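You operate a simulated robot arm through the tools that you are given. There is no shell and no other tool.

Carry out the task below with a simulated two-armed robot. There is one attempt and no reset: what you move stays moved.

JOB
Mix at least 6 seconds on low, then at least 6 seconds on high.
Fine: guard shut before the mains go on; one run at each speed, each under 20 seconds; press STOP before you change speed; mains off at the end.

Only the result counts: the job must be done as asked and must still hold three seconds after the hand-in. Knocking over, shifting, dropping, spilling or breaking anything else fails it.

ROBOT AND FRAMES
Two 7-joint arms with two-finger grippers on one trunk that stands fixed in place. Base frame: the origin is at the foot of the trunk, x ahead of it, y to its left, z up; the work surface is at about z = 0.86. Lengths are in m, angles in degrees, forces in N, time in s.
The left shoulder is at [0.026, 0.161, 1.332], the right one opposite. With the tool pointing down near the work surface each hand reaches from about 0.1 to 0.68 m from the base axis, measured 20 degrees to its own side. Payload 2.45 kg a hand.
The tool frame of a hand sits at the grasp point between the pads (the TCP): z along the fingers, y along the line on which they close. The tips reach 0.026 m beyond it. The gripper opens to 0.096 m; its body begins 0.069 m behind the TCP.
Orientation is told as [roll, pitch, yaw] about the base's x, y, z axes, in that order, counted from this pose: with the fingers straight down and closing along the base's y, the tool's x points along the base's -x, its y along +y and its z along -z.

CONTROLS
- The arms move only by the tool send_rows. It takes "left_plan", "right_plan" or both (then of equal length, played together; a hand with none holds still); each is a list that holds one entry, the list of rows, each a list of 7 numbers: the shift along the tool's x, y, z in cm, then the turn, a rotation vector about the tool's x, y, z in degrees, then the finger opening in cm, from 0 to 9.6. In form: [[[tx, ty, tz, wx, wy, wz, claw], ...]]. A call has 1 to 20 rows; each row shifts and turns the commanded pose from where the row before left it, along the tool's axes as they then stand. A row lasts 0.2 s, in which the tool goes at most 0.05 m and 8.6 degrees; a call with a longer step from one row to the next is refused whole, and so is a gripper value outside its range. A pose out of reach is approached as far as the arm can. The call stops where the force on the tool passes 40 N (or 10 N more than at its start, if that is more) or the arm is blocked; 0.2 s more then pass. The fingers move at their own pace (about 0.1199 m/s each) and stop on an object; they squeeze with about 21 N. The grip force told is the motor's: it shows also when the fingers shut on nothing. Time passes only in rows, and 0.2 s behind the last, so rows that do not move let the fingers close. It gives the time, the measured TCP pose, the force on the tool (base axes), the opening and the grip force at its end, in the units of the frame above (readings bear some noise), with the torque about the TCP (base axes, N m) and any sound that the robot's microphone picked up.
- Cameras (640 x 400 px; columns grow to the right, rows downward): "scene" is now at [0.0649, -0.0139, 1.8078]; the picture's right is [-0.17, -0.99, 0.00], its down [-0.73, 0.12, -0.67] and it looks along [0.66, -0.11, -0.75] (base axes); focal length 354 px, centre (320, 200). "left" rides on the left gripper at [0.082, -0.003, -0.098] in its tool frame; the picture's right is [0.04, 1.00, 0.00], its down [-0.73, 0.03, -0.68] and it looks along [-0.68, 0.03, 0.73] (tool axes); focal length 256 px, centre (320, 200). "right" rides on the right gripper at [0.082, 0.003, -0.098] in its tool frame; the picture's right is [-0.04, 1.00, 0.00], its down [-0.73, -0.03, -0.68] and it looks along [-0.68, -0.03, 0.73] (tool axes); focal length 256 px, centre (320, 200). There is no depth. A picture from a camera that has moved, and an enlarged one, comes with that camera's place and axes in the base frame and with its lens.
- capture(camera): a new picture of that camera. No time passes.
- slide_trunk(by): moves the trunk up (or, below 0, down) by that many m; the arms and the scene camera ride with it, the base frame stays. It gives what a move gives, with no picture.
- aim_head(pan, tilt): turns the head with the scene camera to pan (to the left, within 120 degrees either way) and tilt (down, from -29 to 69), counted from straight ahead of the robot (the tilt from the chest, where the trunk bows). It gives what a move gives.
- enlarge(camera, box): a new picture of the part [left, top, right, bottom] of that camera's present view, enlarged. No time passes.
- finish_job(): hands the job in; it is judged then, once.

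Nothing tells you positions but the pictures and the camera data. Unless the task says otherwise, let go and move clear before handing in.

The tools are called as name(argument=value, ...) on one line, values as JSON. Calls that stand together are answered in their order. send_rows: Moves the arms, as the interface text tells. Its arguments: {"type":"object","properties":{"left_plan":{"type":"array"},"right_plan":{"type":"array"}},"required":[]} The other tools are called the same way: slide_trunk (by) moves the trunk up or down; aim_head (pan, tilt) turns the head that bears the scene camera; capture (camera) takes a picture; enlarge (camera, box) takes an enlarged picture of a part of a camera's view; finish_job () hands the job in.

At the start:

```text
t: 0.0
left_tcp_pos: [0.4432, 0.0993, 1.421]
left_orientation: [-0.1, 0.1, 0.1]
left_wrist_force: [0.0, 0.6, -0.1]
left_torque: [-0.02, 0.03, -0.04]
left_opening: 0.0962
left_grasp_force: 0.0
right_tcp_pos: [0.4897, -0.3888, 1.362]
right_orientation: [-0.1, 0.0, 0.1]
right_wrist_force: [-0.2, -0.8, -0.1]
right_torque: [0.01, 0.04, -0.02]
right_opening: 0.0963
right_grasp_force: 0.1
trunk travel left (down, up): [-0.5, 0.067]
head pan, tilt (commanded): [-9.5, 47.9]
```

scene: 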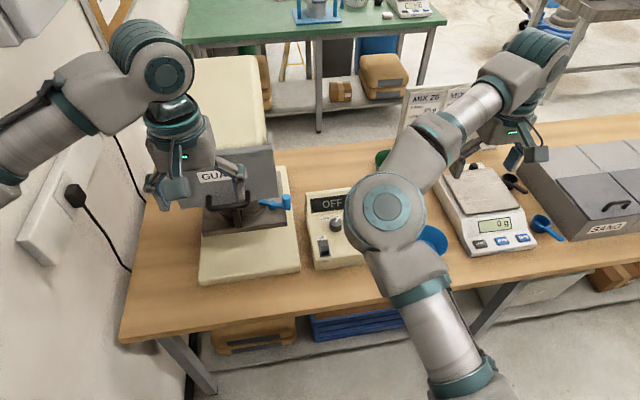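
right: 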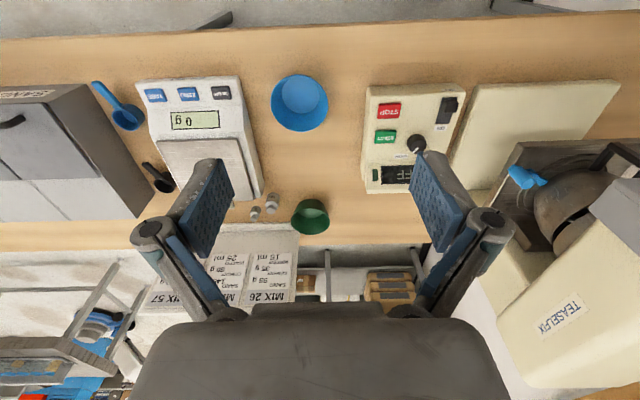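
left: 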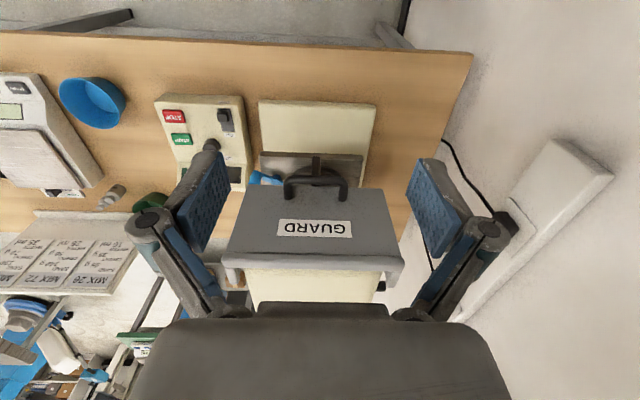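

I see a mixer with a grey GUARD on the left, a control box with display, knob, STOP/START buttons and a rocker switch in the middle, and scales and bins on the right. I'll take closer pictures first to understand the controls and the state of the guard.

enlarge(camera="scene", box=[140, 120, 380, 290])

enlarge(camera="right", box=[340, 60, 640, 260])

enlarge(camera="left", box=[140, 80, 420, 300])

```text
2.35 times, centred on (260, 205) of scene
camera zoom: at [0.0649, -0.0139, 1.8078], right [-0.17, -0.99, 0.0], down [-0.73, 0.12, -0.67], along [0.66, -0.11, -0.75], focal length 832 px, centre (461, 188)
```

zoom: 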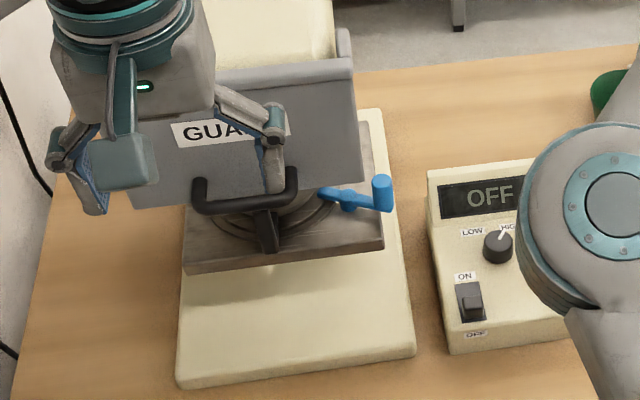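

```text
2.00 times, centred on (490, 160) of right
camera zoom: at [0.4087, -0.3856, 1.4604], right [0.04, 1.0, 0.0], down [0.73, -0.03, 0.68], along [0.68, -0.03, -0.73], focal length 512 px, centre (-20, 280)
```

zoom: 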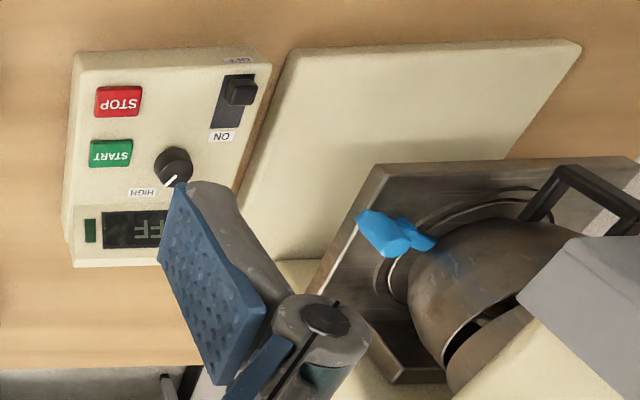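

```text
1.82 times, centred on (280, 190) of left
camera zoom: at [0.3609, 0.096, 1.5199], right [-0.04, 1.0, 0.0], down [0.73, 0.03, 0.68], along [0.68, 0.03, -0.74], focal length 465 px, centre (393, 218)
```

zoom: 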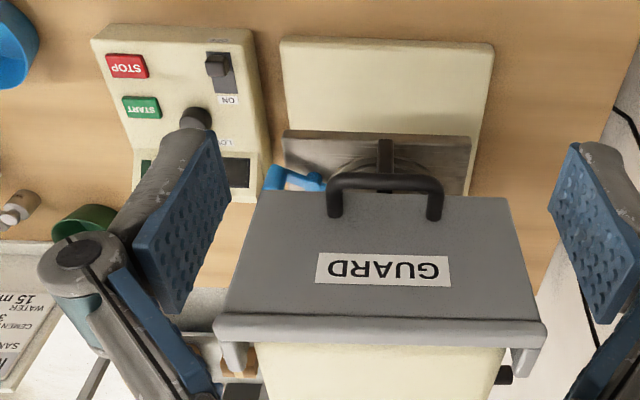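

The guard appears to be raised, the knob seems to point to HIGH, and the mains rocker to OFF. The arms block the view, so I will pull both hands back and outwards, then look again.

send_rows(left_plan=[[[4, 3, 0, 0, 0, 0, 9.6], [4, 3, 0, 0, 0, 0, 9.6], [4, 3, 0, 0, 0, 0, 9.6]]], right_plan=[[[4, -3, 0, 0, 0, 0, 9.6], [4, -3, 0, 0, 0, 0, 9.6], [4, -3, 0, 0, 0, 0, 9.6]]])

capture(camera="scene")

capture(camera="left")

```text
t: 0.8
left_tcp_pos: [0.3216, 0.1712, 1.4254]
left_orientation: [0.7, -0.2, 0.3]
left_wrist_force: [0.9, -0.5, 0.5]
left_torque: [0.01, -0.02, 0.02]
left_opening: 0.096
left_grasp_force: 0.1
right_tcp_pos: [0.3697, -0.4978, 1.3554]
right_orientation: [0.7, -0.1, 0.1]
right_wrist_force: [-0.4, -1.0, -0.1]
right_torque: [0.05, -0.07, 0.01]
right_opening: 0.0958
right_grasp_force: 0.1
trunk travel left (down, up): [-0.5, 0.067]
head pan, tilt (commanded): [-9.5, 47.9]
```

```text
taken
camera scene: at [0.0705, -0.0458, 1.8072], right [-0.17, -0.99, -0.02], down [-0.74, 0.13, -0.66], along [0.66, -0.1, -0.75], focal length 354 px, centre (320, 200)
```

scene: 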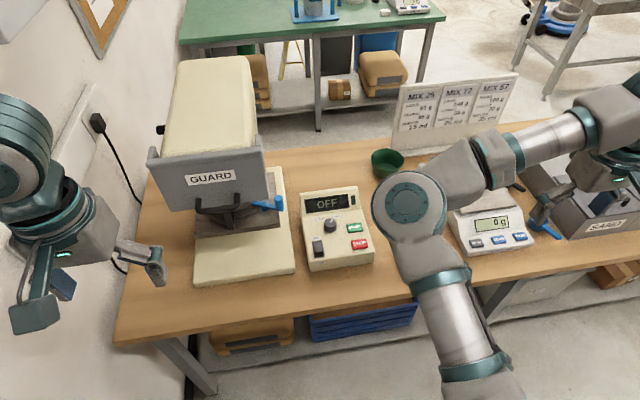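

```text
taken
camera left: at [0.2396, 0.1672, 1.5232], right [-0.04, 1.0, 0.01], down [0.73, 0.02, 0.68], along [0.68, 0.04, -0.73], focal length 256 px, centre (320, 200)
```

left: 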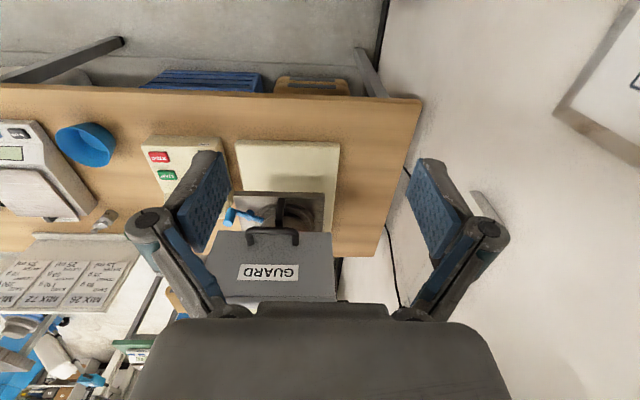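

The view is now clear. I'll enlarge the mixer and the control box.

enlarge(camera="scene", box=[140, 130, 300, 290])

enlarge(camera="scene", box=[290, 175, 390, 275])

enlarge(camera="scene", box=[390, 70, 530, 160])

```text
2.50 times, centred on (220, 210) of scene
camera zoom: at [0.0705, -0.0458, 1.8072], right [-0.17, -0.99, -0.02], down [-0.74, 0.13, -0.66], along [0.66, -0.1, -0.75], focal length 884 px, centre (570, 175)
```

zoom: 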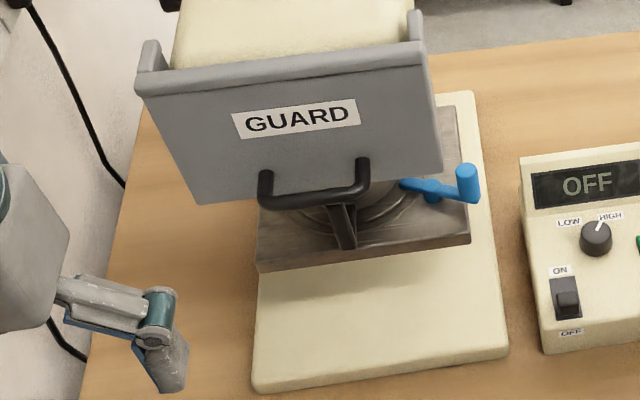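

```text
4.00 times, centred on (340, 225) of scene
camera zoom: at [0.0705, -0.0458, 1.8072], right [-0.17, -0.99, -0.02], down [-0.74, 0.13, -0.66], along [0.66, -0.1, -0.75], focal length 1415 px, centre (240, 100)
```

zoom: 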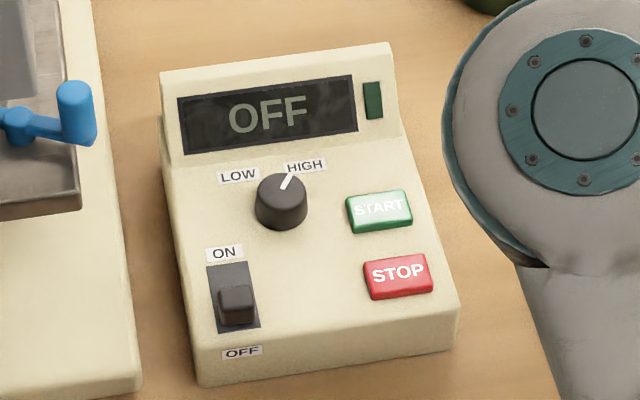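

```text
4.44 times, centred on (460, 115) of scene
camera zoom: at [0.0705, -0.0458, 1.8072], right [-0.17, -0.99, -0.02], down [-0.74, 0.13, -0.66], along [0.66, -0.1, -0.75], focal length 1572 px, centre (-302, 578)
```

zoom: 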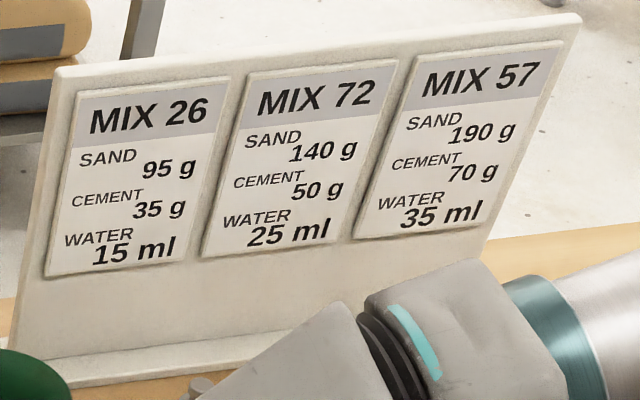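

The knob points at HIGH and the mains slider is at OFF. I want a side view of the mixer (guard, bowl, blue lever) with the right-hand camera, so I'll move it over and yaw it to the left.

send_rows(right_plan=[[[-1.3, 3.2, 3.3, 0, 0, 0, 9.6], [-1.3, 3.2, 3.3, 0, 0, 0, 9.6], [-1.3, 3.2, 3.3, 0, 0, 0, 9.6], [-1.3, 3.2, 3.3, 0, 0, 0, 9.6], [-1.3, 3.2, 3.3, 0, 0, 0, 9.6], [-1.3, 3.2, 3.3, 0, 0, 0, 9.6], [0, 0, 0, 0, 0, -8, 9.6], [0, 0, 0, 0, 0, -8, 9.6], [0, 0, 0, 0, 0, -8, 9.6], [0, 0, 0, 0, 0, -8, 9.6], [0, 0, 0, 0, 0, -8, 9.6]]])

capture(camera="right")

capture(camera="scene")

```text
t: 3.2
left_tcp_pos: [0.3173, 0.1786, 1.4238]
left_orientation: [0.4, -0.1, 0.1]
left_wrist_force: [-0.3, 0.5, -1.1]
left_torque: [0.0, -0.03, 0.0]
left_opening: 0.0959
left_grasp_force: 0.0
right_tcp_pos: [0.4763, -0.3827, 1.1592]
right_orientation: [0.1, -0.4, 40.2]
right_wrist_force: [0.2, 0.3, 0.0]
right_torque: [0.0, -0.01, 0.01]
right_opening: 0.0961
right_grasp_force: 0.0
right hand out of reach, approached as far as the arm can: row 3, 4, 5, 6
trunk travel left (down, up): [-0.5, 0.067]
head pan, tilt (commanded): [-9.5, 47.9]
```

```text
taken
camera right: at [0.411, -0.4329, 1.2573], right [-0.61, 0.79, 0.0], down [0.58, 0.45, 0.68], along [0.54, 0.42, -0.73], focal length 256 px, centre (320, 200)
```

right: 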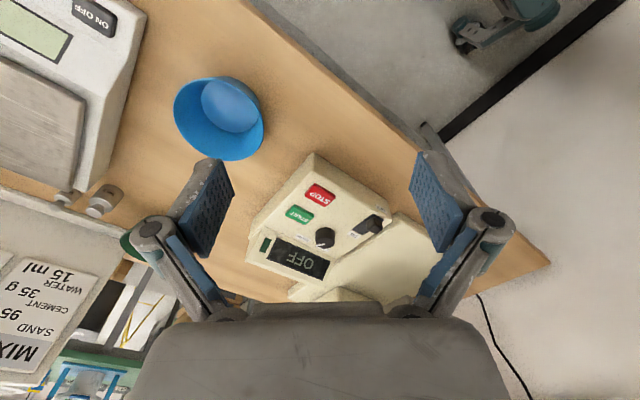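

```text
taken
camera scene: at [0.0615, -0.045, 1.8073], right [-0.17, -0.99, -0.02], down [-0.73, 0.13, -0.67], along [0.66, -0.1, -0.75], focal length 354 px, centre (320, 200)
```

scene: 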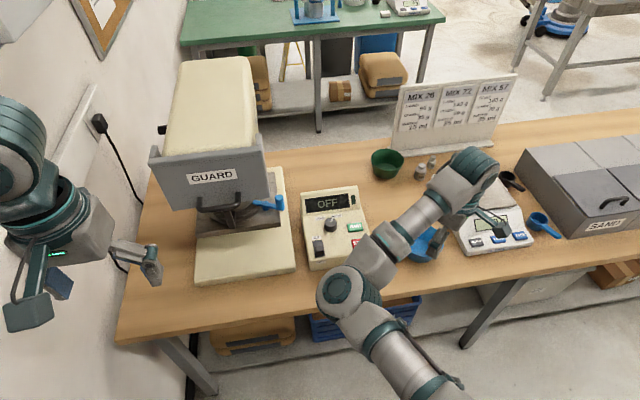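

The right hand was limited in reach on the way, but the control box is clearly visible. I'll move it further forward and yaw more for a side view of the mixer.

send_rows(right_plan=[[[-3.6, 1.0, 0, 0, 0, 0, 9.6], [-3.6, 1.0, 0, 0, 0, 0, 9.6], [-2, 0, 0, 0, 0, -8, 9.6], [-2, 0, 0, 0, 0, -8, 9.6], [0, 0, 0, 0, 0, -8, 9.6]]])

capture(camera="right")

```text
t: 4.4
left_tcp_pos: [0.3186, 0.1793, 1.4261]
left_orientation: [0.3, -0.1, 0.2]
left_wrist_force: [-0.2, 0.9, 0.1]
left_torque: [0.01, 0.03, 0.0]
left_opening: 0.0961
left_grasp_force: 0.1
right_tcp_pos: [0.5638, -0.3134, 1.1564]
right_orientation: [-0.1, -0.5, 64.2]
right_wrist_force: [-1.4, 0.3, 0.3]
right_torque: [-0.02, -0.03, -0.02]
right_opening: 0.0958
right_grasp_force: 0.1
right hand out of reach, approached as far as the arm can: row 1, 2
trunk travel left (down, up): [-0.5, 0.067]
head pan, tilt (commanded): [-9.5, 47.9]
```

```text
taken
camera right: at [0.5236, -0.3847, 1.2538], right [-0.88, 0.47, 0.0], down [0.34, 0.64, 0.69], along [0.32, 0.6, -0.73], focal length 256 px, centre (320, 200)
```

right: 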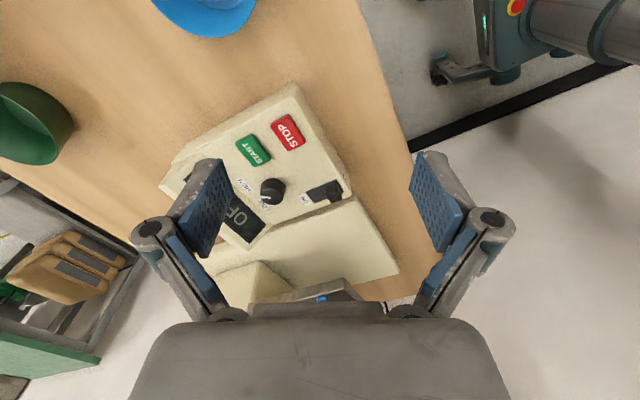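

The hand's body hides the mixer, so I'll pitch the fingers forward by about 32° to bring the camera's gaze closer to level.

send_rows(right_plan=[[[0, 0, 0, 0, -8, 0, 9.6], [0, 0, 0, 0, -8, 0, 9.6], [0, 0, 0, 0, -8, 0, 9.6], [0, 0, 0, 0, -8, 0, 9.6]]])

capture(camera="right")

```text
t: 5.4
left_tcp_pos: [0.3181, 0.1791, 1.4241]
left_orientation: [0.4, -0.1, 0.1]
left_wrist_force: [-0.3, 0.6, -0.4]
left_torque: [0.02, -0.01, -0.02]
left_opening: 0.0961
left_grasp_force: 0.1
right_tcp_pos: [0.5626, -0.313, 1.1547]
right_orientation: [-0.1, -32.5, 64.1]
right_wrist_force: [-0.2, 0.5, -0.3]
right_torque: [-0.03, -0.01, 0.02]
right_opening: 0.096
right_grasp_force: 0.1
trunk travel left (down, up): [-0.5, 0.067]
head pan, tilt (commanded): [-9.5, 47.9]
```

```text
taken
camera right: at [0.5064, -0.42, 1.1952], right [-0.88, 0.47, 0.02], down [0.14, 0.21, 0.97], along [0.45, 0.86, -0.25], focal length 256 px, centre (320, 200)
```

right: 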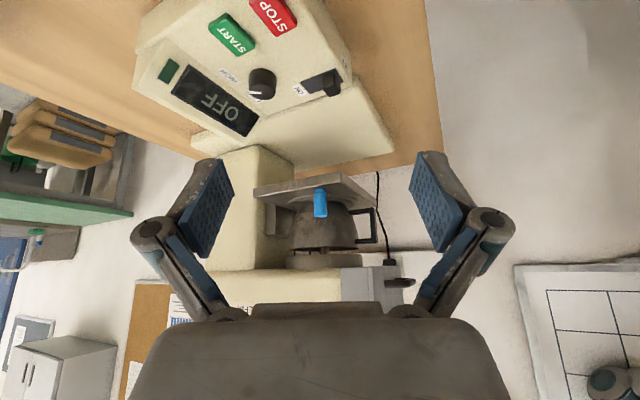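

enlarge(camera="right", box=[190, 130, 430, 320])

enlarge(camera="right", box=[130, 0, 400, 140])

```text
2.11 times, centred on (310, 225) of right
camera zoom: at [0.5064, -0.42, 1.1952], right [-0.88, 0.47, 0.02], down [0.14, 0.21, 0.97], along [0.45, 0.86, -0.25], focal length 539 px, centre (341, 147)
```

zoom: 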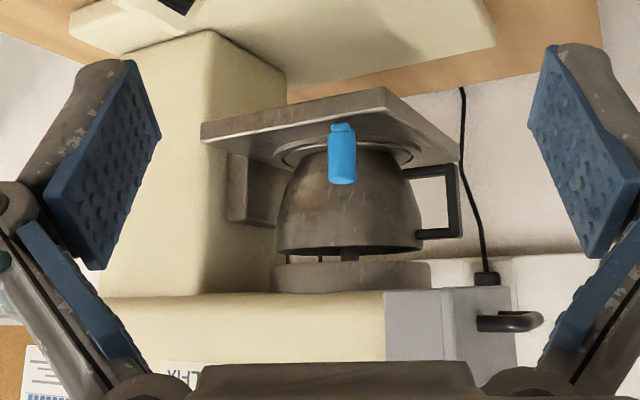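

```text
2.37 times, centred on (265, 70) of right
camera zoom: at [0.5064, -0.42, 1.1952], right [-0.88, 0.47, 0.02], down [0.14, 0.21, 0.97], along [0.45, 0.86, -0.25], focal length 607 px, centre (450, 508)
```

zoom: 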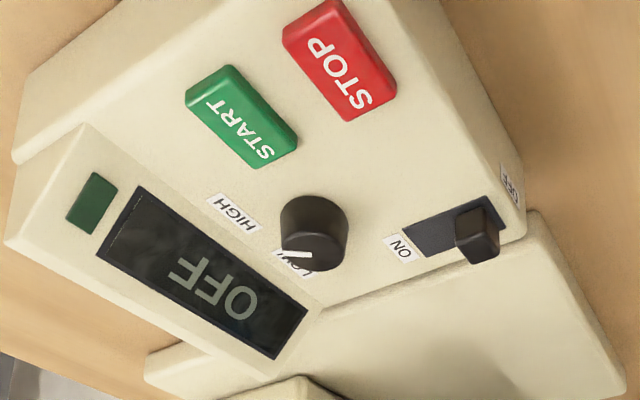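

The side view (upside down) shows the bowl on its platform under the head, with the guard a grey flap at the head's front. I need to know how it moves, so I'll lower the left hand and look at the guard from the front.

send_rows(left_plan=[[[0, -1, 4.5, 0, 0, 0, 9.6], [0, -1, 4.5, 0, 0, 0, 9.6], [0, -1, 4.5, 0, 0, 0, 9.6], [0, -1, 4.5, 0, 0, 0, 9.6], [0, 0, 0, 0, -8, 0, 9.6], [0, 0, 0, 0, -8, 0, 9.6], [0, 0, 0, 0, -8, 0, 9.6], [0, 0, 0, 0, -8, 0, 9.6]]])

capture(camera="left")

capture(camera="scene")

```text
t: 7.2
left_tcp_pos: [0.3525, 0.1342, 1.2601]
left_orientation: [-0.1, -32.3, 0.3]
left_wrist_force: [0.3, -1.7, -0.8]
left_torque: [0.15, 0.07, 0.06]
left_opening: 0.0959
left_grasp_force: 0.1
left hand out of reach, approached as far as the arm can: row 7, 8
right_tcp_pos: [0.5627, -0.3035, 1.1579]
right_orientation: [-0.3, -32.1, 64.2]
right_wrist_force: [0.2, -0.2, 0.5]
right_torque: [0.0, -0.02, 0.03]
right_opening: 0.0963
right_grasp_force: 0.2
trunk travel left (down, up): [-0.5, 0.067]
head pan, tilt (commanded): [-9.5, 47.9]
```

```text
taken
camera left: at [0.2318, 0.1304, 1.2993], right [-0.04, 1.0, -0.02], down [0.26, 0.03, 0.97], along [0.97, 0.03, -0.26], focal length 256 px, centre (320, 200)
```

left: 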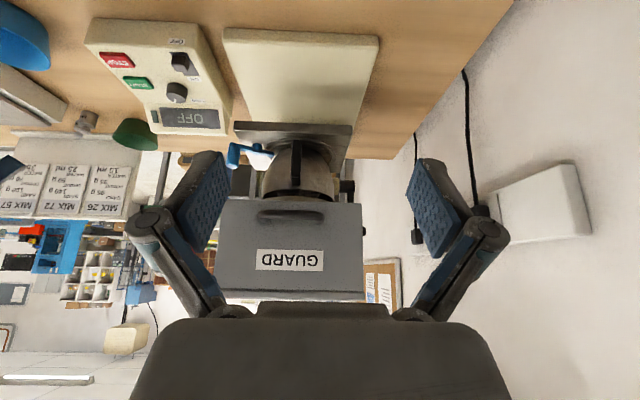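

```text
taken
camera scene: at [0.0586, -0.0247, 1.8078], right [-0.17, -0.99, -0.01], down [-0.73, 0.13, -0.67], along [0.66, -0.11, -0.74], focal length 354 px, centre (320, 200)
```

scene: 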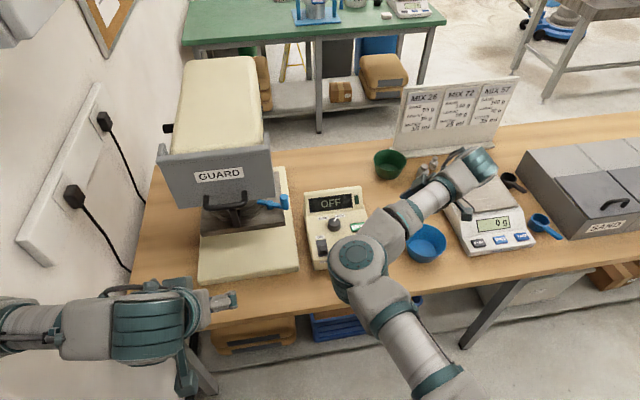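

enlarge(camera="left", box=[190, 90, 430, 310])

enlarge(camera="scene", box=[140, 50, 310, 280])

```text
1.82 times, centred on (310, 200) of left
camera zoom: at [0.2318, 0.1304, 1.2993], right [-0.04, 1.0, -0.02], down [0.26, 0.03, 0.97], along [0.97, 0.03, -0.26], focal length 465 px, centre (338, 200)
```

zoom: 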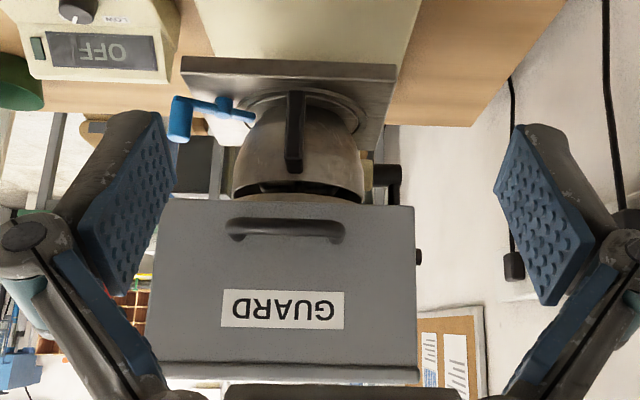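

```text
1.74 times, centred on (225, 165) of scene
camera zoom: at [0.0586, -0.0247, 1.8078], right [-0.17, -0.99, -0.01], down [-0.73, 0.13, -0.67], along [0.66, -0.11, -0.74], focal length 615 px, centre (485, 261)
```

zoom: 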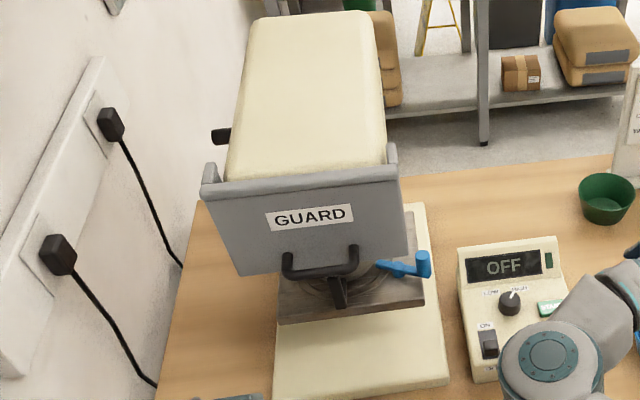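

The guard is a vertical panel at about x 0.62, y 0 to 0.21, z 1.20 to 1.34, with side cheeks and a handle near its bottom edge; it may slide down or swing. I'll raise the right hand for a clearer side look at its cheek and pivot.

send_rows(right_plan=[[[-2.6, 0, -4.1, 0, 0, 0, 9.6], [-2.6, 0, -4.1, 0, 0, 0, 9.6], [-2.6, 0, -4.1, 0, 0, 0, 9.6], [-2.6, 0, -4.1, 0, 0, 0, 9.6], [-2.6, 0, -4.1, 0, 0, 0, 9.6]]])

capture(camera="right")

```text
t: 8.4
left_tcp_pos: [0.3527, 0.1325, 1.2601]
left_orientation: [0.0, -32.1, 0.1]
left_wrist_force: [-0.2, 0.2, 1.3]
left_torque: [0.0, -0.02, 0.01]
left_opening: 0.0962
left_grasp_force: 0.0
right_tcp_pos: [0.5615, -0.3024, 1.4019]
right_orientation: [-0.3, -32.1, 64.2]
right_wrist_force: [-0.1, 0.5, 0.9]
right_torque: [-0.03, 0.0, 0.02]
right_opening: 0.096
right_grasp_force: 0.0
trunk travel left (down, up): [-0.5, 0.067]
head pan, tilt (commanded): [-9.5, 47.9]
```

```text
taken
camera right: at [0.5056, -0.4094, 1.4427], right [-0.88, 0.47, 0.02], down [0.14, 0.22, 0.96], along [0.45, 0.85, -0.26], focal length 256 px, centre (320, 200)
```

right: 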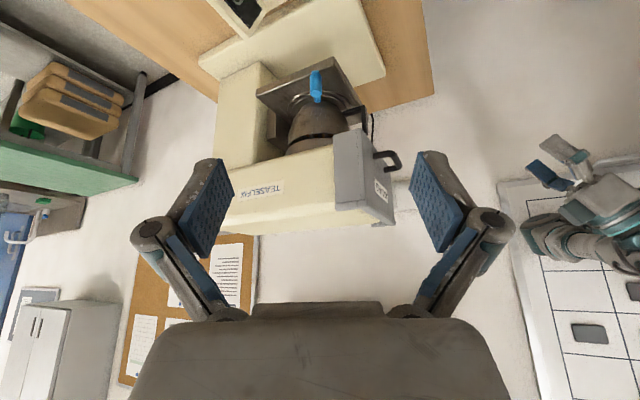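

enlarge(camera="right", box=[210, 50, 430, 250])

```text
2.00 times, centred on (320, 150) of right
camera zoom: at [0.5056, -0.4094, 1.4427], right [-0.88, 0.47, 0.02], down [0.14, 0.22, 0.96], along [0.45, 0.85, -0.26], focal length 512 px, centre (320, 300)
```

zoom: 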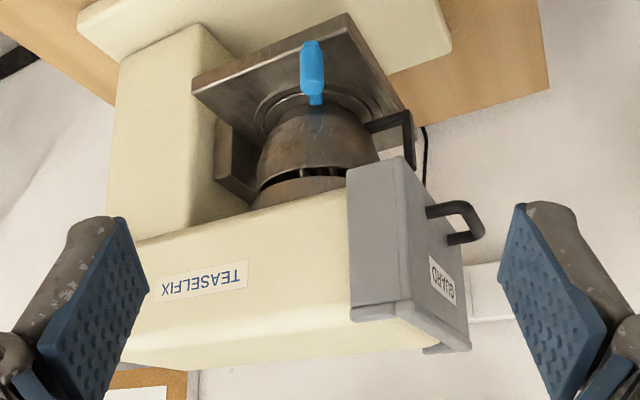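

The side view makes it clear: the guard is a U-shaped shroud around the head's front, most likely sliding straight down; its handle bar is at about (0.596, 0.100, 1.228). I'll bring the left hand in front of it, fingers shut and pitched about 60° forward, to push the bar down from above.

send_rows(left_plan=[[[-4.45, -1.07, 0.42, 0, 0, 0, 0], [-4.45, -1.07, 0.42, 0, 0, 0, 0], [-4.45, -1.07, 0.42, 0, 0, 0, 0], [0, 0, 0, 0, -7, 0, 0], [0, 0, 0, 0, -7, 0, 0], [0, 0, 0, 0, -7, 0, 0], [0, 0, 0, 0, -7, 0, 0]]])

capture(camera="left")

capture(camera="right")

capture(camera="scene")

```text
t: 10.0
left_tcp_pos: [0.4736, 0.1031, 1.3186]
left_orientation: [-0.1, -60.2, 0.2]
left_wrist_force: [1.0, 0.8, 0.0]
left_torque: [-0.02, 0.0, 0.02]
left_opening: 0.0
left_grasp_force: 20.4
right_tcp_pos: [0.5634, -0.3017, 1.4015]
right_orientation: [-0.2, -32.0, 64.3]
right_wrist_force: [-0.3, -0.2, -0.3]
right_torque: [0.02, 0.01, 0.02]
right_opening: 0.0959
right_grasp_force: 0.0
trunk travel left (down, up): [-0.5, 0.067]
head pan, tilt (commanded): [-9.5, 47.9]
```

```text
taken
camera left: at [0.3479, 0.0992, 1.2975], right [-0.02, 1.0, -0.04], down [-0.22, 0.03, 0.97], along [0.97, 0.03, 0.22], focal length 256 px, centre (320, 200)
```

left: 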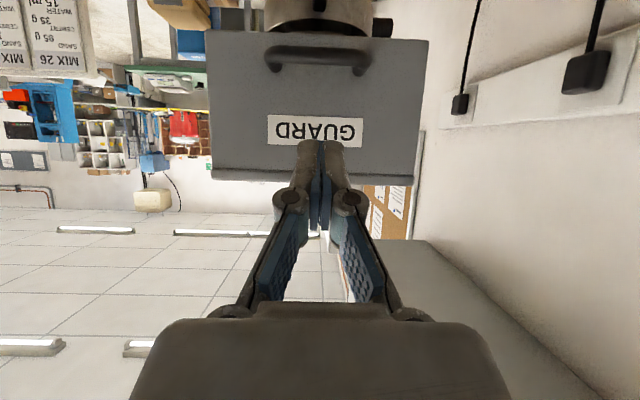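

```text
taken
camera right: at [0.5075, -0.4089, 1.4415], right [-0.88, 0.47, 0.02], down [0.14, 0.22, 0.96], along [0.45, 0.85, -0.26], focal length 256 px, centre (320, 200)
```

right: 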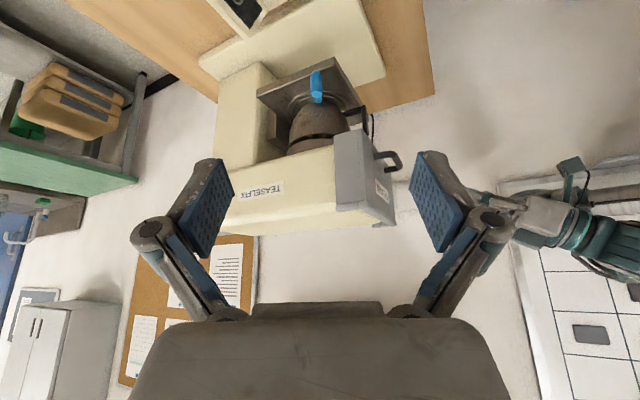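

```text
taken
camera scene: at [0.065, -0.0129, 1.8078], right [-0.17, -0.99, 0.0], down [-0.73, 0.12, -0.67], along [0.66, -0.11, -0.75], focal length 354 px, centre (320, 200)
```

scene: 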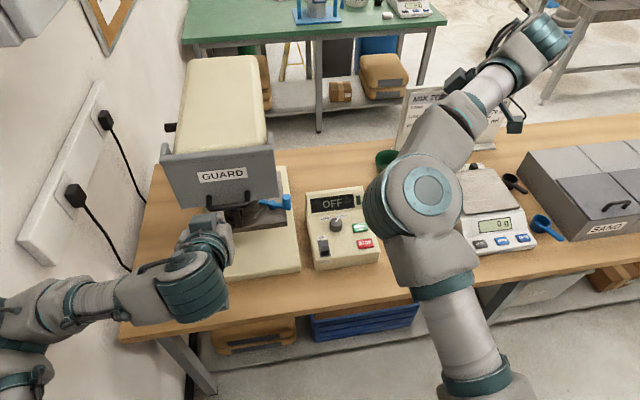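

The handle bar is confirmed near (0.596, 0.100, 1.225) with the panel face at x about 0.63. I'll move the shut fingers over the bar and lower them almost to contact.

send_rows(left_plan=[[[-1.18, -0.1, 3.7, 0, 0, 0, 0], [-1.18, -0.1, 3.7, 0, 0, 0, 0], [-1.18, -0.1, 3.7, 0, 0, 0, 0], [0.87, 0, 0.5, 0, 0, 0, 0], [0.87, 0, 0.5, 0, 0, 0, 0], [0.87, 0, 0.5, 0, 0, 0, 0]]])

capture(camera="left")

enlarge(camera="right", box=[260, 100, 460, 240])

```text
t: 11.4
left_tcp_pos: [0.588, 0.0991, 1.265]
left_orientation: [-0.3, -60.1, 0.2]
left_wrist_force: [-0.4, -0.6, -0.7]
left_torque: [0.0, 0.03, 0.01]
left_opening: 0.0002
left_grasp_force: 21.4
right_tcp_pos: [0.5638, -0.3024, 1.4005]
right_orientation: [-0.2, -32.0, 64.2]
right_wrist_force: [0.1, 0.3, 0.1]
right_torque: [0.0, 0.0, 0.0]
right_opening: 0.0958
right_grasp_force: 0.0
trunk travel left (down, up): [-0.5, 0.067]
head pan, tilt (commanded): [-9.5, 47.9]
```

```text
taken
camera left: at [0.4623, 0.0953, 1.2421], right [-0.02, 1.0, -0.04], down [-0.22, 0.03, 0.97], along [0.97, 0.03, 0.22], focal length 256 px, centre (320, 200)
```

left: 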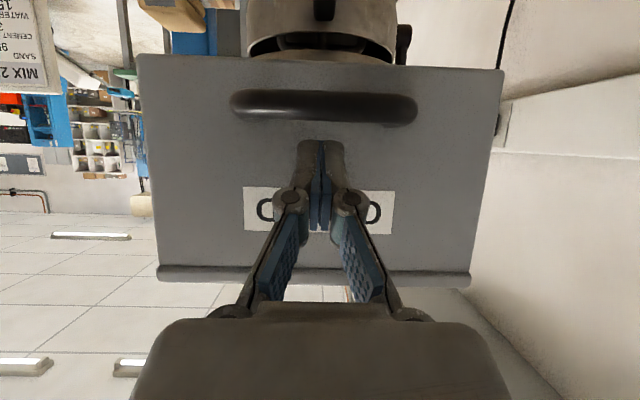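

```text
2.86 times, centred on (360, 170) of right
camera zoom: at [0.5079, -0.4094, 1.4413], right [-0.88, 0.47, 0.02], down [0.14, 0.22, 0.96], along [0.45, 0.85, -0.26], focal length 731 px, centre (206, 286)
```

zoom: 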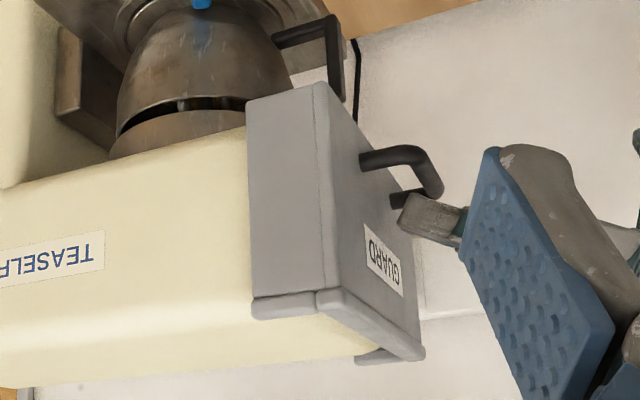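

The finger tips sit just above the handle bar. I'll push straight down a few centimetres and watch force and movement.

send_rows(left_plan=[[[0.87, 0, 0.5, 0, 0, 0, 0], [0.87, 0, 0.5, 0, 0, 0, 0], [0.87, 0, 0.5, 0, 0, 0, 0], [0.87, 0, 0.5, 0, 0, 0, 0], [0.87, 0, 0.5, 0, 0, 0, 0]]])

capture(camera="left")

enlarge(camera="right", box=[260, 100, 460, 240])

```text
t: 12.6
left_tcp_pos: [0.5872, 0.0978, 1.2157]
left_orientation: [-0.2, -60.1, 0.3]
left_wrist_force: [0.6, -0.3, 1.0]
left_torque: [-0.01, -0.03, -0.01]
left_opening: 0.0003
left_grasp_force: 28.5
right_tcp_pos: [0.5634, -0.3023, 1.3998]
right_orientation: [-0.2, -32.1, 64.2]
right_wrist_force: [0.2, -0.6, -0.2]
right_torque: [0.01, -0.03, -0.03]
right_opening: 0.0959
right_grasp_force: 0.0
trunk travel left (down, up): [-0.5, 0.067]
head pan, tilt (commanded): [-9.5, 47.9]
```

```text
taken
camera left: at [0.4618, 0.0948, 1.1928], right [-0.02, 1.0, -0.04], down [-0.22, 0.03, 0.97], along [0.97, 0.03, 0.22], focal length 256 px, centre (320, 200)
```

left: 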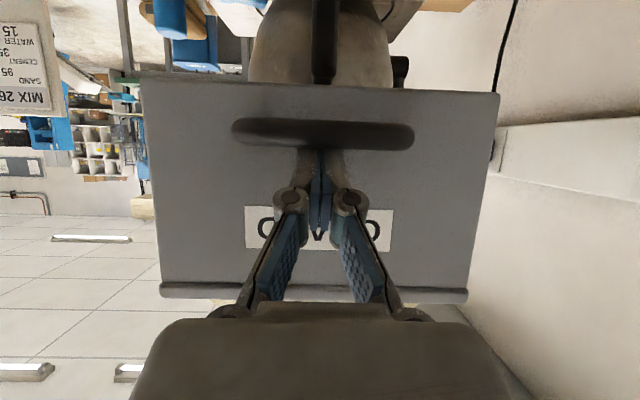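

```text
2.86 times, centred on (360, 170) of right
camera zoom: at [0.5074, -0.4095, 1.4414], right [-0.88, 0.47, 0.02], down [0.14, 0.22, 0.96], along [0.45, 0.85, -0.26], focal length 731 px, centre (206, 286)
```

zoom: 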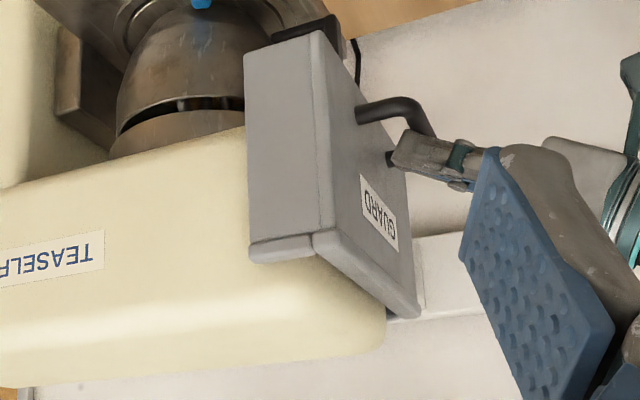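

The guard slides down smoothly with the push (about 4 cm so far, almost no force). I'll keep pushing down in small steps.

send_rows(left_plan=[[[0.87, 0, 0.5, 0, 0, 0, 0], [0.87, 0, 0.5, 0, 0, 0, 0], [0.87, 0, 0.5, 0, 0, 0, 0], [0.87, 0, 0.5, 0, 0, 0, 0]]])

capture(camera="left")

enlarge(camera="right", box=[260, 40, 460, 240])

```text
t: 13.6
left_tcp_pos: [0.5865, 0.0987, 1.1749]
left_orientation: [0.0, -60.0, 0.1]
left_wrist_force: [-0.2, -0.4, 0.8]
left_torque: [-0.02, -0.01, -0.03]
left_opening: 0.0001
left_grasp_force: 27.8
right_tcp_pos: [0.5641, -0.3033, 1.4002]
right_orientation: [-0.2, -32.1, 64.2]
right_wrist_force: [0.3, 0.3, -0.3]
right_torque: [0.02, -0.01, 0.02]
right_opening: 0.0961
right_grasp_force: 0.1
trunk travel left (down, up): [-0.5, 0.067]
head pan, tilt (commanded): [-9.5, 47.9]
```

```text
taken
camera left: at [0.462, 0.0946, 1.1527], right [-0.02, 1.0, -0.04], down [-0.22, 0.03, 0.97], along [0.97, 0.03, 0.22], focal length 256 px, centre (320, 200)
```

left: 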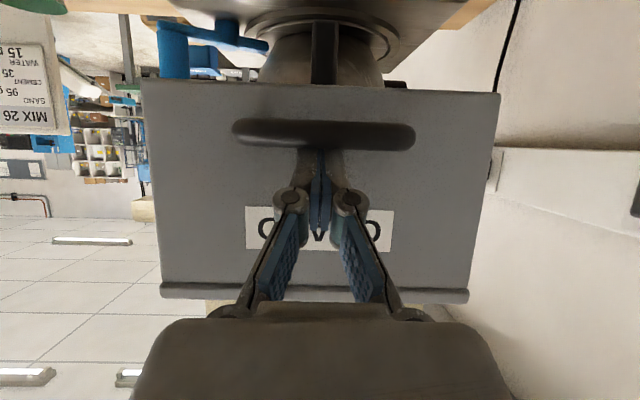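

```text
2.00 times, centred on (360, 140) of right
camera zoom: at [0.5075, -0.4097, 1.4413], right [-0.88, 0.47, 0.02], down [0.14, 0.22, 0.96], along [0.45, 0.85, -0.26], focal length 512 px, centre (240, 320)
```

zoom: 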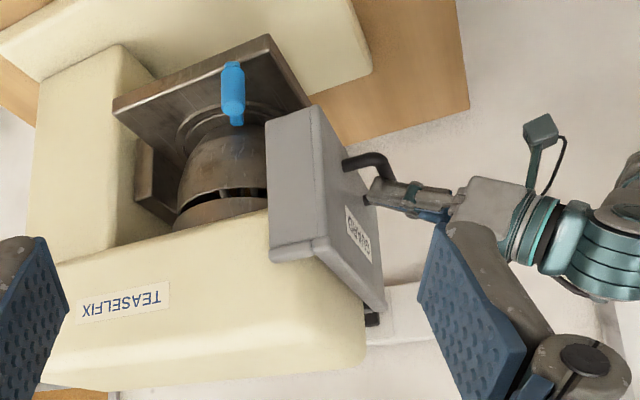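

The guard continues down without resistance. I'll keep pushing in small steps until it meets its stop.

send_rows(left_plan=[[[0.61, 0, 0.35, 0, 0, 0, 0], [0.61, 0, 0.35, 0, 0, 0, 0], [0.61, 0, 0.35, 0, 0, 0, 0], [0.61, 0, 0.35, 0, 0, 0, 0], [0.61, 0, 0.35, 0, 0, 0, 0], [0.61, 0, 0.35, 0, 0, 0, 0]]])

capture(camera="left")

enlarge(camera="right", box=[260, 40, 460, 240])

```text
t: 15.0
left_tcp_pos: [0.5878, 0.0987, 1.1324]
left_orientation: [-0.1, -60.1, 0.2]
left_wrist_force: [0.9, -0.2, 0.2]
left_torque: [0.05, -0.02, -0.02]
left_opening: 0.0002
left_grasp_force: 28.4
right_tcp_pos: [0.5634, -0.3024, 1.4007]
right_orientation: [-0.2, -31.9, 64.2]
right_wrist_force: [0.1, 0.2, 0.0]
right_torque: [-0.01, -0.01, -0.02]
right_opening: 0.0961
right_grasp_force: 0.1
trunk travel left (down, up): [-0.5, 0.067]
head pan, tilt (commanded): [-9.5, 47.9]
```

```text
taken
camera left: at [0.4617, 0.0948, 1.1104], right [-0.02, 1.0, -0.04], down [-0.22, 0.03, 0.97], along [0.97, 0.03, 0.22], focal length 256 px, centre (320, 200)
```

left: 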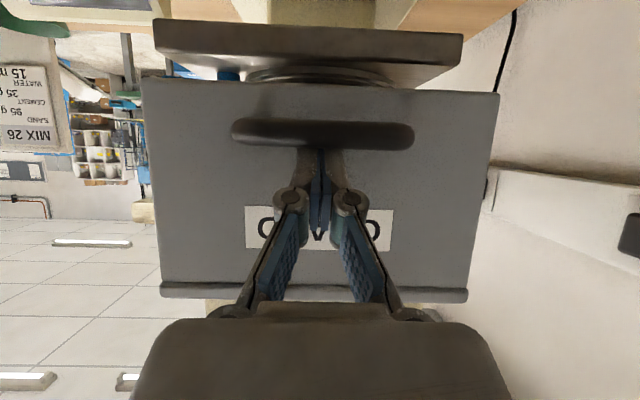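

```text
2.00 times, centred on (360, 140) of right
camera zoom: at [0.5075, -0.4098, 1.4413], right [-0.88, 0.47, 0.02], down [0.14, 0.22, 0.96], along [0.45, 0.85, -0.26], focal length 512 px, centre (240, 320)
```

zoom: 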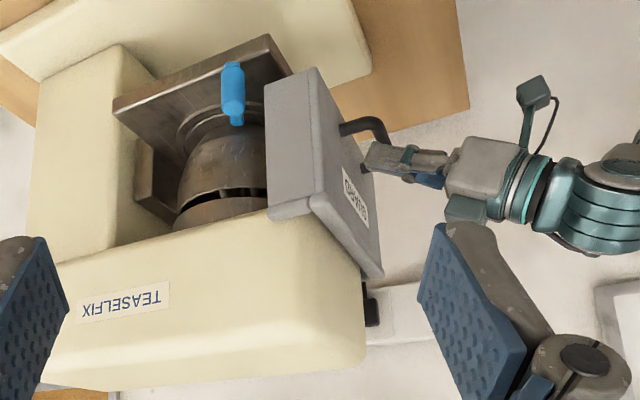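

The panel is now near the bowl platform and the head's front is nearly uncovered. I'll continue with smaller steps to find the end stop.

send_rows(left_plan=[[[0.43, 0, 0.25, 0, 0, 0, 0], [0.43, 0, 0.25, 0, 0, 0, 0], [0.43, 0, 0.25, 0, 0, 0, 0], [0.43, 0, 0.25, 0, 0, 0, 0], [0.43, 0, 0.25, 0, 0, 0, 0], [0.43, 0, 0.25, 0, 0, 0, 0]]])

capture(camera="left")

enlarge(camera="right", box=[260, 40, 460, 240])

capture(camera="scene")

```text
t: 16.2
left_tcp_pos: [0.588, 0.0991, 1.1201]
left_orientation: [-0.7, -61.5, 0.8]
left_wrist_force: [0.8, -0.6, 8.2]
left_torque: [-0.08, -0.12, 0.0]
left_opening: 0.0
left_grasp_force: 29.2
right_tcp_pos: [0.5602, -0.3036, 1.4018]
right_orientation: [-0.4, -32.1, 64.1]
right_wrist_force: [-0.2, 0.2, 0.7]
right_torque: [-0.01, -0.02, 0.01]
right_opening: 0.0959
right_grasp_force: 0.2
trunk travel left (down, up): [-0.5, 0.067]
head pan, tilt (commanded): [-9.5, 47.9]
stopped in row 5 (left hand): the force on the tool passed its limit at 44 N (the readings are from after the stop); the commanded pose is now the measured one
```

```text
taken
camera left: at [0.4628, 0.0947, 1.095], right [-0.02, 1.0, -0.04], down [-0.25, 0.04, 0.97], along [0.97, 0.03, 0.25], focal length 256 px, centre (320, 200)
```

left: 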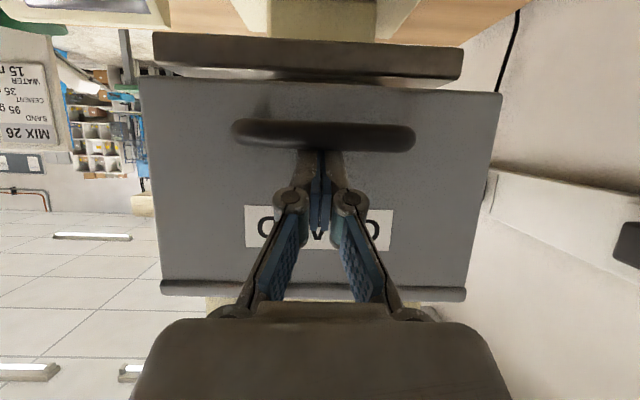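

```text
2.00 times, centred on (360, 140) of right
camera zoom: at [0.5045, -0.4104, 1.4422], right [-0.88, 0.47, 0.02], down [0.14, 0.22, 0.97], along [0.45, 0.86, -0.26], focal length 512 px, centre (240, 320)
```

zoom: 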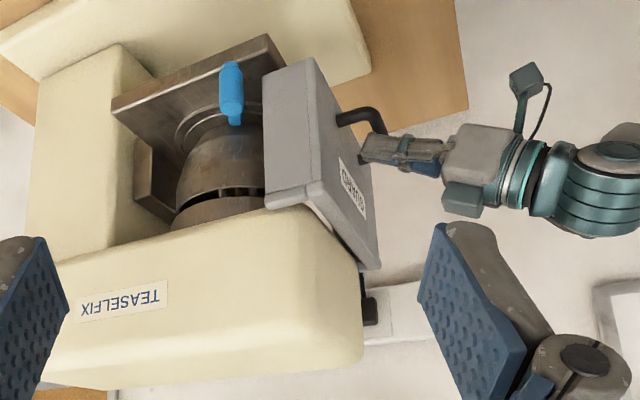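

```text
taken
camera scene: at [0.0629, -0.0151, 1.8077], right [-0.17, -0.99, 0.0], down [-0.73, 0.12, -0.67], along [0.66, -0.11, -0.74], focal length 354 px, centre (320, 200)
```

scene: 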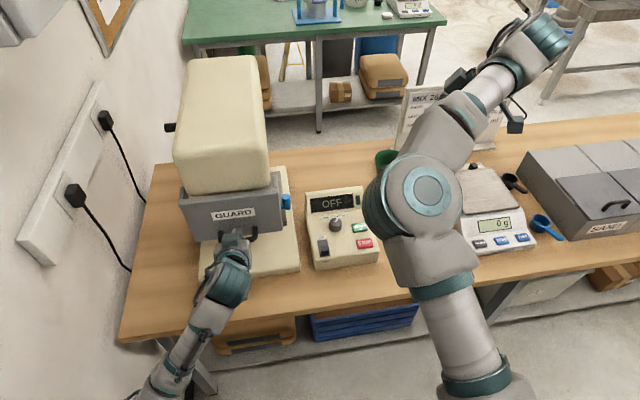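

The push met a firm stop (44 N) with the panel now fully below the head, so the guard appears shut. I'll lift the fingers off the bar, back the left hand away, and check the guard.

send_rows(left_plan=[[[-1.3, 0, -0.75, 0, 0, 0, 0], [-1.3, 0, -0.75, 0, 0, 0, 0], [2.0, 0, -3.5, 0, 0, 0, 0], [2.0, 0, -3.5, 0, 0, 0, 0], [2.0, 0, -3.5, 0, 0, 0, 0], [0, 3, 0, 0, 0, 0, 0], [0, 3, 0, 0, 0, 0, 0], [0, 3, 0, 0, 0, 0, 0]]])

capture(camera="left")

enlarge(camera="scene", box=[140, 110, 310, 290])

enlarge(camera="right", box=[260, 40, 460, 240])

```text
t: 18.0
left_tcp_pos: [0.4638, 0.1919, 1.1453]
left_orientation: [-0.8, -61.5, 0.8]
left_wrist_force: [0.1, 1.0, 0.1]
left_torque: [0.0, 0.0, -0.02]
left_opening: 0.0
left_grasp_force: 28.3
right_tcp_pos: [0.5589, -0.3011, 1.4022]
right_orientation: [-0.6, -32.0, 64.3]
right_wrist_force: [0.2, -0.4, 0.7]
right_torque: [-0.03, -0.02, -0.02]
right_opening: 0.0959
right_grasp_force: 0.0
trunk travel left (down, up): [-0.5, 0.067]
head pan, tilt (commanded): [-9.5, 47.9]
```

```text
taken
camera left: at [0.3395, 0.1871, 1.1209], right [-0.02, 1.0, -0.04], down [-0.25, 0.04, 0.97], along [0.97, 0.03, 0.24], focal length 256 px, centre (320, 200)
```

left: 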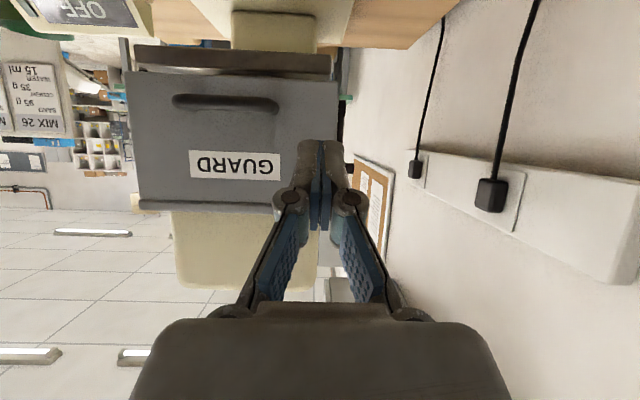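

```text
2.22 times, centred on (225, 200) of scene
camera zoom: at [0.0627, -0.0112, 1.8079], right [-0.17, -0.99, 0.0], down [-0.73, 0.12, -0.67], along [0.66, -0.11, -0.74], focal length 786 px, centre (531, 200)
```

zoom: 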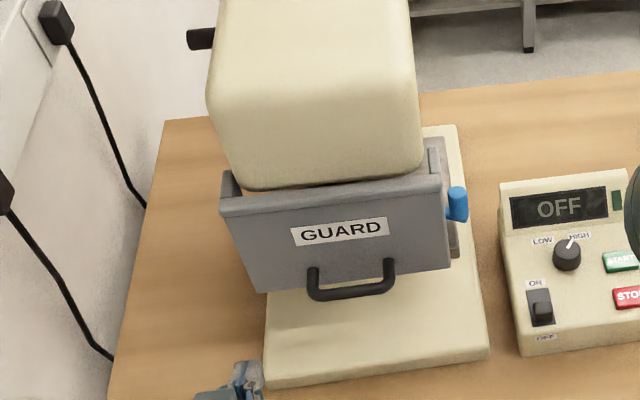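

```text
2.00 times, centred on (360, 140) of right
camera zoom: at [0.5037, -0.4074, 1.4437], right [-0.88, 0.47, 0.01], down [0.14, 0.23, 0.96], along [0.45, 0.85, -0.26], focal length 512 px, centre (240, 320)
```

zoom: 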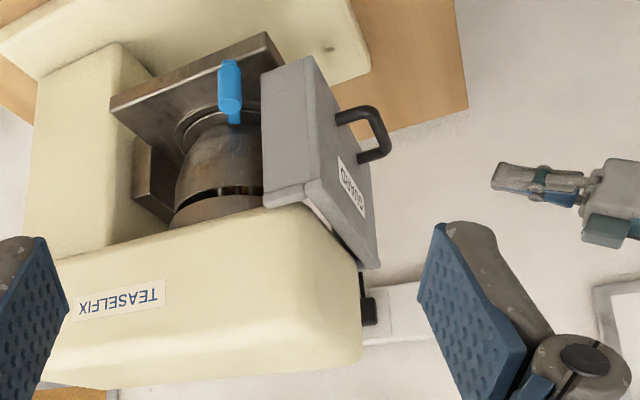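

The guard is shut and stays down. Next I'll bring the right hand round to face the control box (yaw back to 0) at a height where its camera sees the controls closely.

send_rows(right_plan=[[[0, 0, 0, 4.24, 0, 6.78, 9.6], [0, 0, 0, 4.24, 0, 6.78, 9.6], [0, 0, 0, 4.24, 0, 6.78, 9.6], [0, 0, 0, 4.24, 0, 6.78, 9.6], [0, 0, 0, 4.24, 0, 6.78, 9.6], [0, 0, 0, 4.24, 0, 6.78, 9.6], [0, 0, 0, 4.24, 0, 6.78, 9.6], [0, 0, 0, 4.24, 0, 6.78, 9.6], [1.64, 1.67, 3.88, 0, 0, 0, 0], [1.64, 1.67, 3.88, 0, 0, 0, 0], [1.64, 1.67, 3.88, 0, 0, 0, 0], [1.64, 1.67, 3.88, 0, 0, 0, 0], [1.64, 1.67, 3.88, 0, 0, 0, 0], [1.64, 1.67, 3.88, 0, 0, 0, 0]]])

capture(camera="right")

capture(camera="scene")

```text
t: 21.0
left_tcp_pos: [0.4664, 0.1903, 1.1452]
left_orientation: [-0.6, -61.3, 0.8]
left_wrist_force: [0.1, 0.2, -0.5]
left_torque: [0.0, 0.0, -0.01]
left_opening: 0.0
left_grasp_force: 28.7
right_tcp_pos: [0.635, -0.2632, 1.1565]
right_orientation: [-0.1, -32.2, 0.1]
right_wrist_force: [1.3, 0.7, -1.4]
right_torque: [0.01, 0.02, -0.01]
right_opening: 0.0
right_grasp_force: 20.3
right hand out of reach, approached as far as the arm can: row 10, 11, 12, 13, 14
trunk travel left (down, up): [-0.5, 0.067]
head pan, tilt (commanded): [-9.5, 47.9]
```

```text
taken
camera right: at [0.5143, -0.2592, 1.1977], right [0.03, 1.0, 0.02], down [0.26, -0.03, 0.97], along [0.97, -0.03, -0.26], focal length 256 px, centre (320, 200)
```

right: 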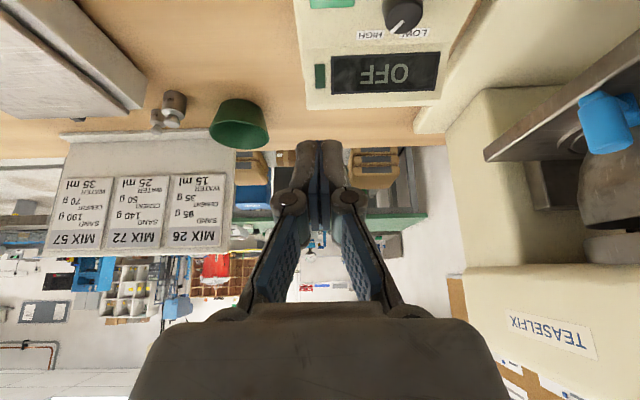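

```text
taken
camera scene: at [0.0662, -0.013, 1.8077], right [-0.17, -0.99, 0.0], down [-0.74, 0.12, -0.67], along [0.66, -0.11, -0.75], focal length 354 px, centre (320, 200)
```

scene: 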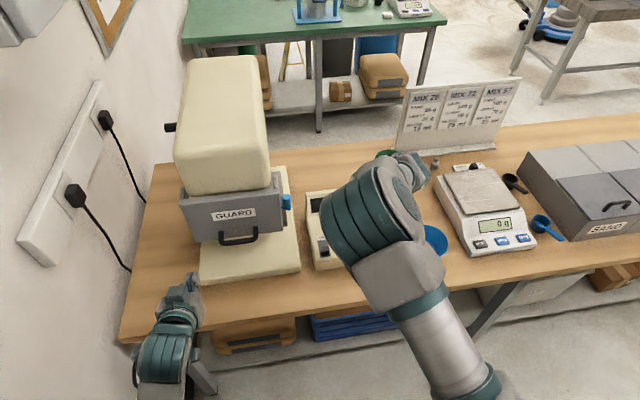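

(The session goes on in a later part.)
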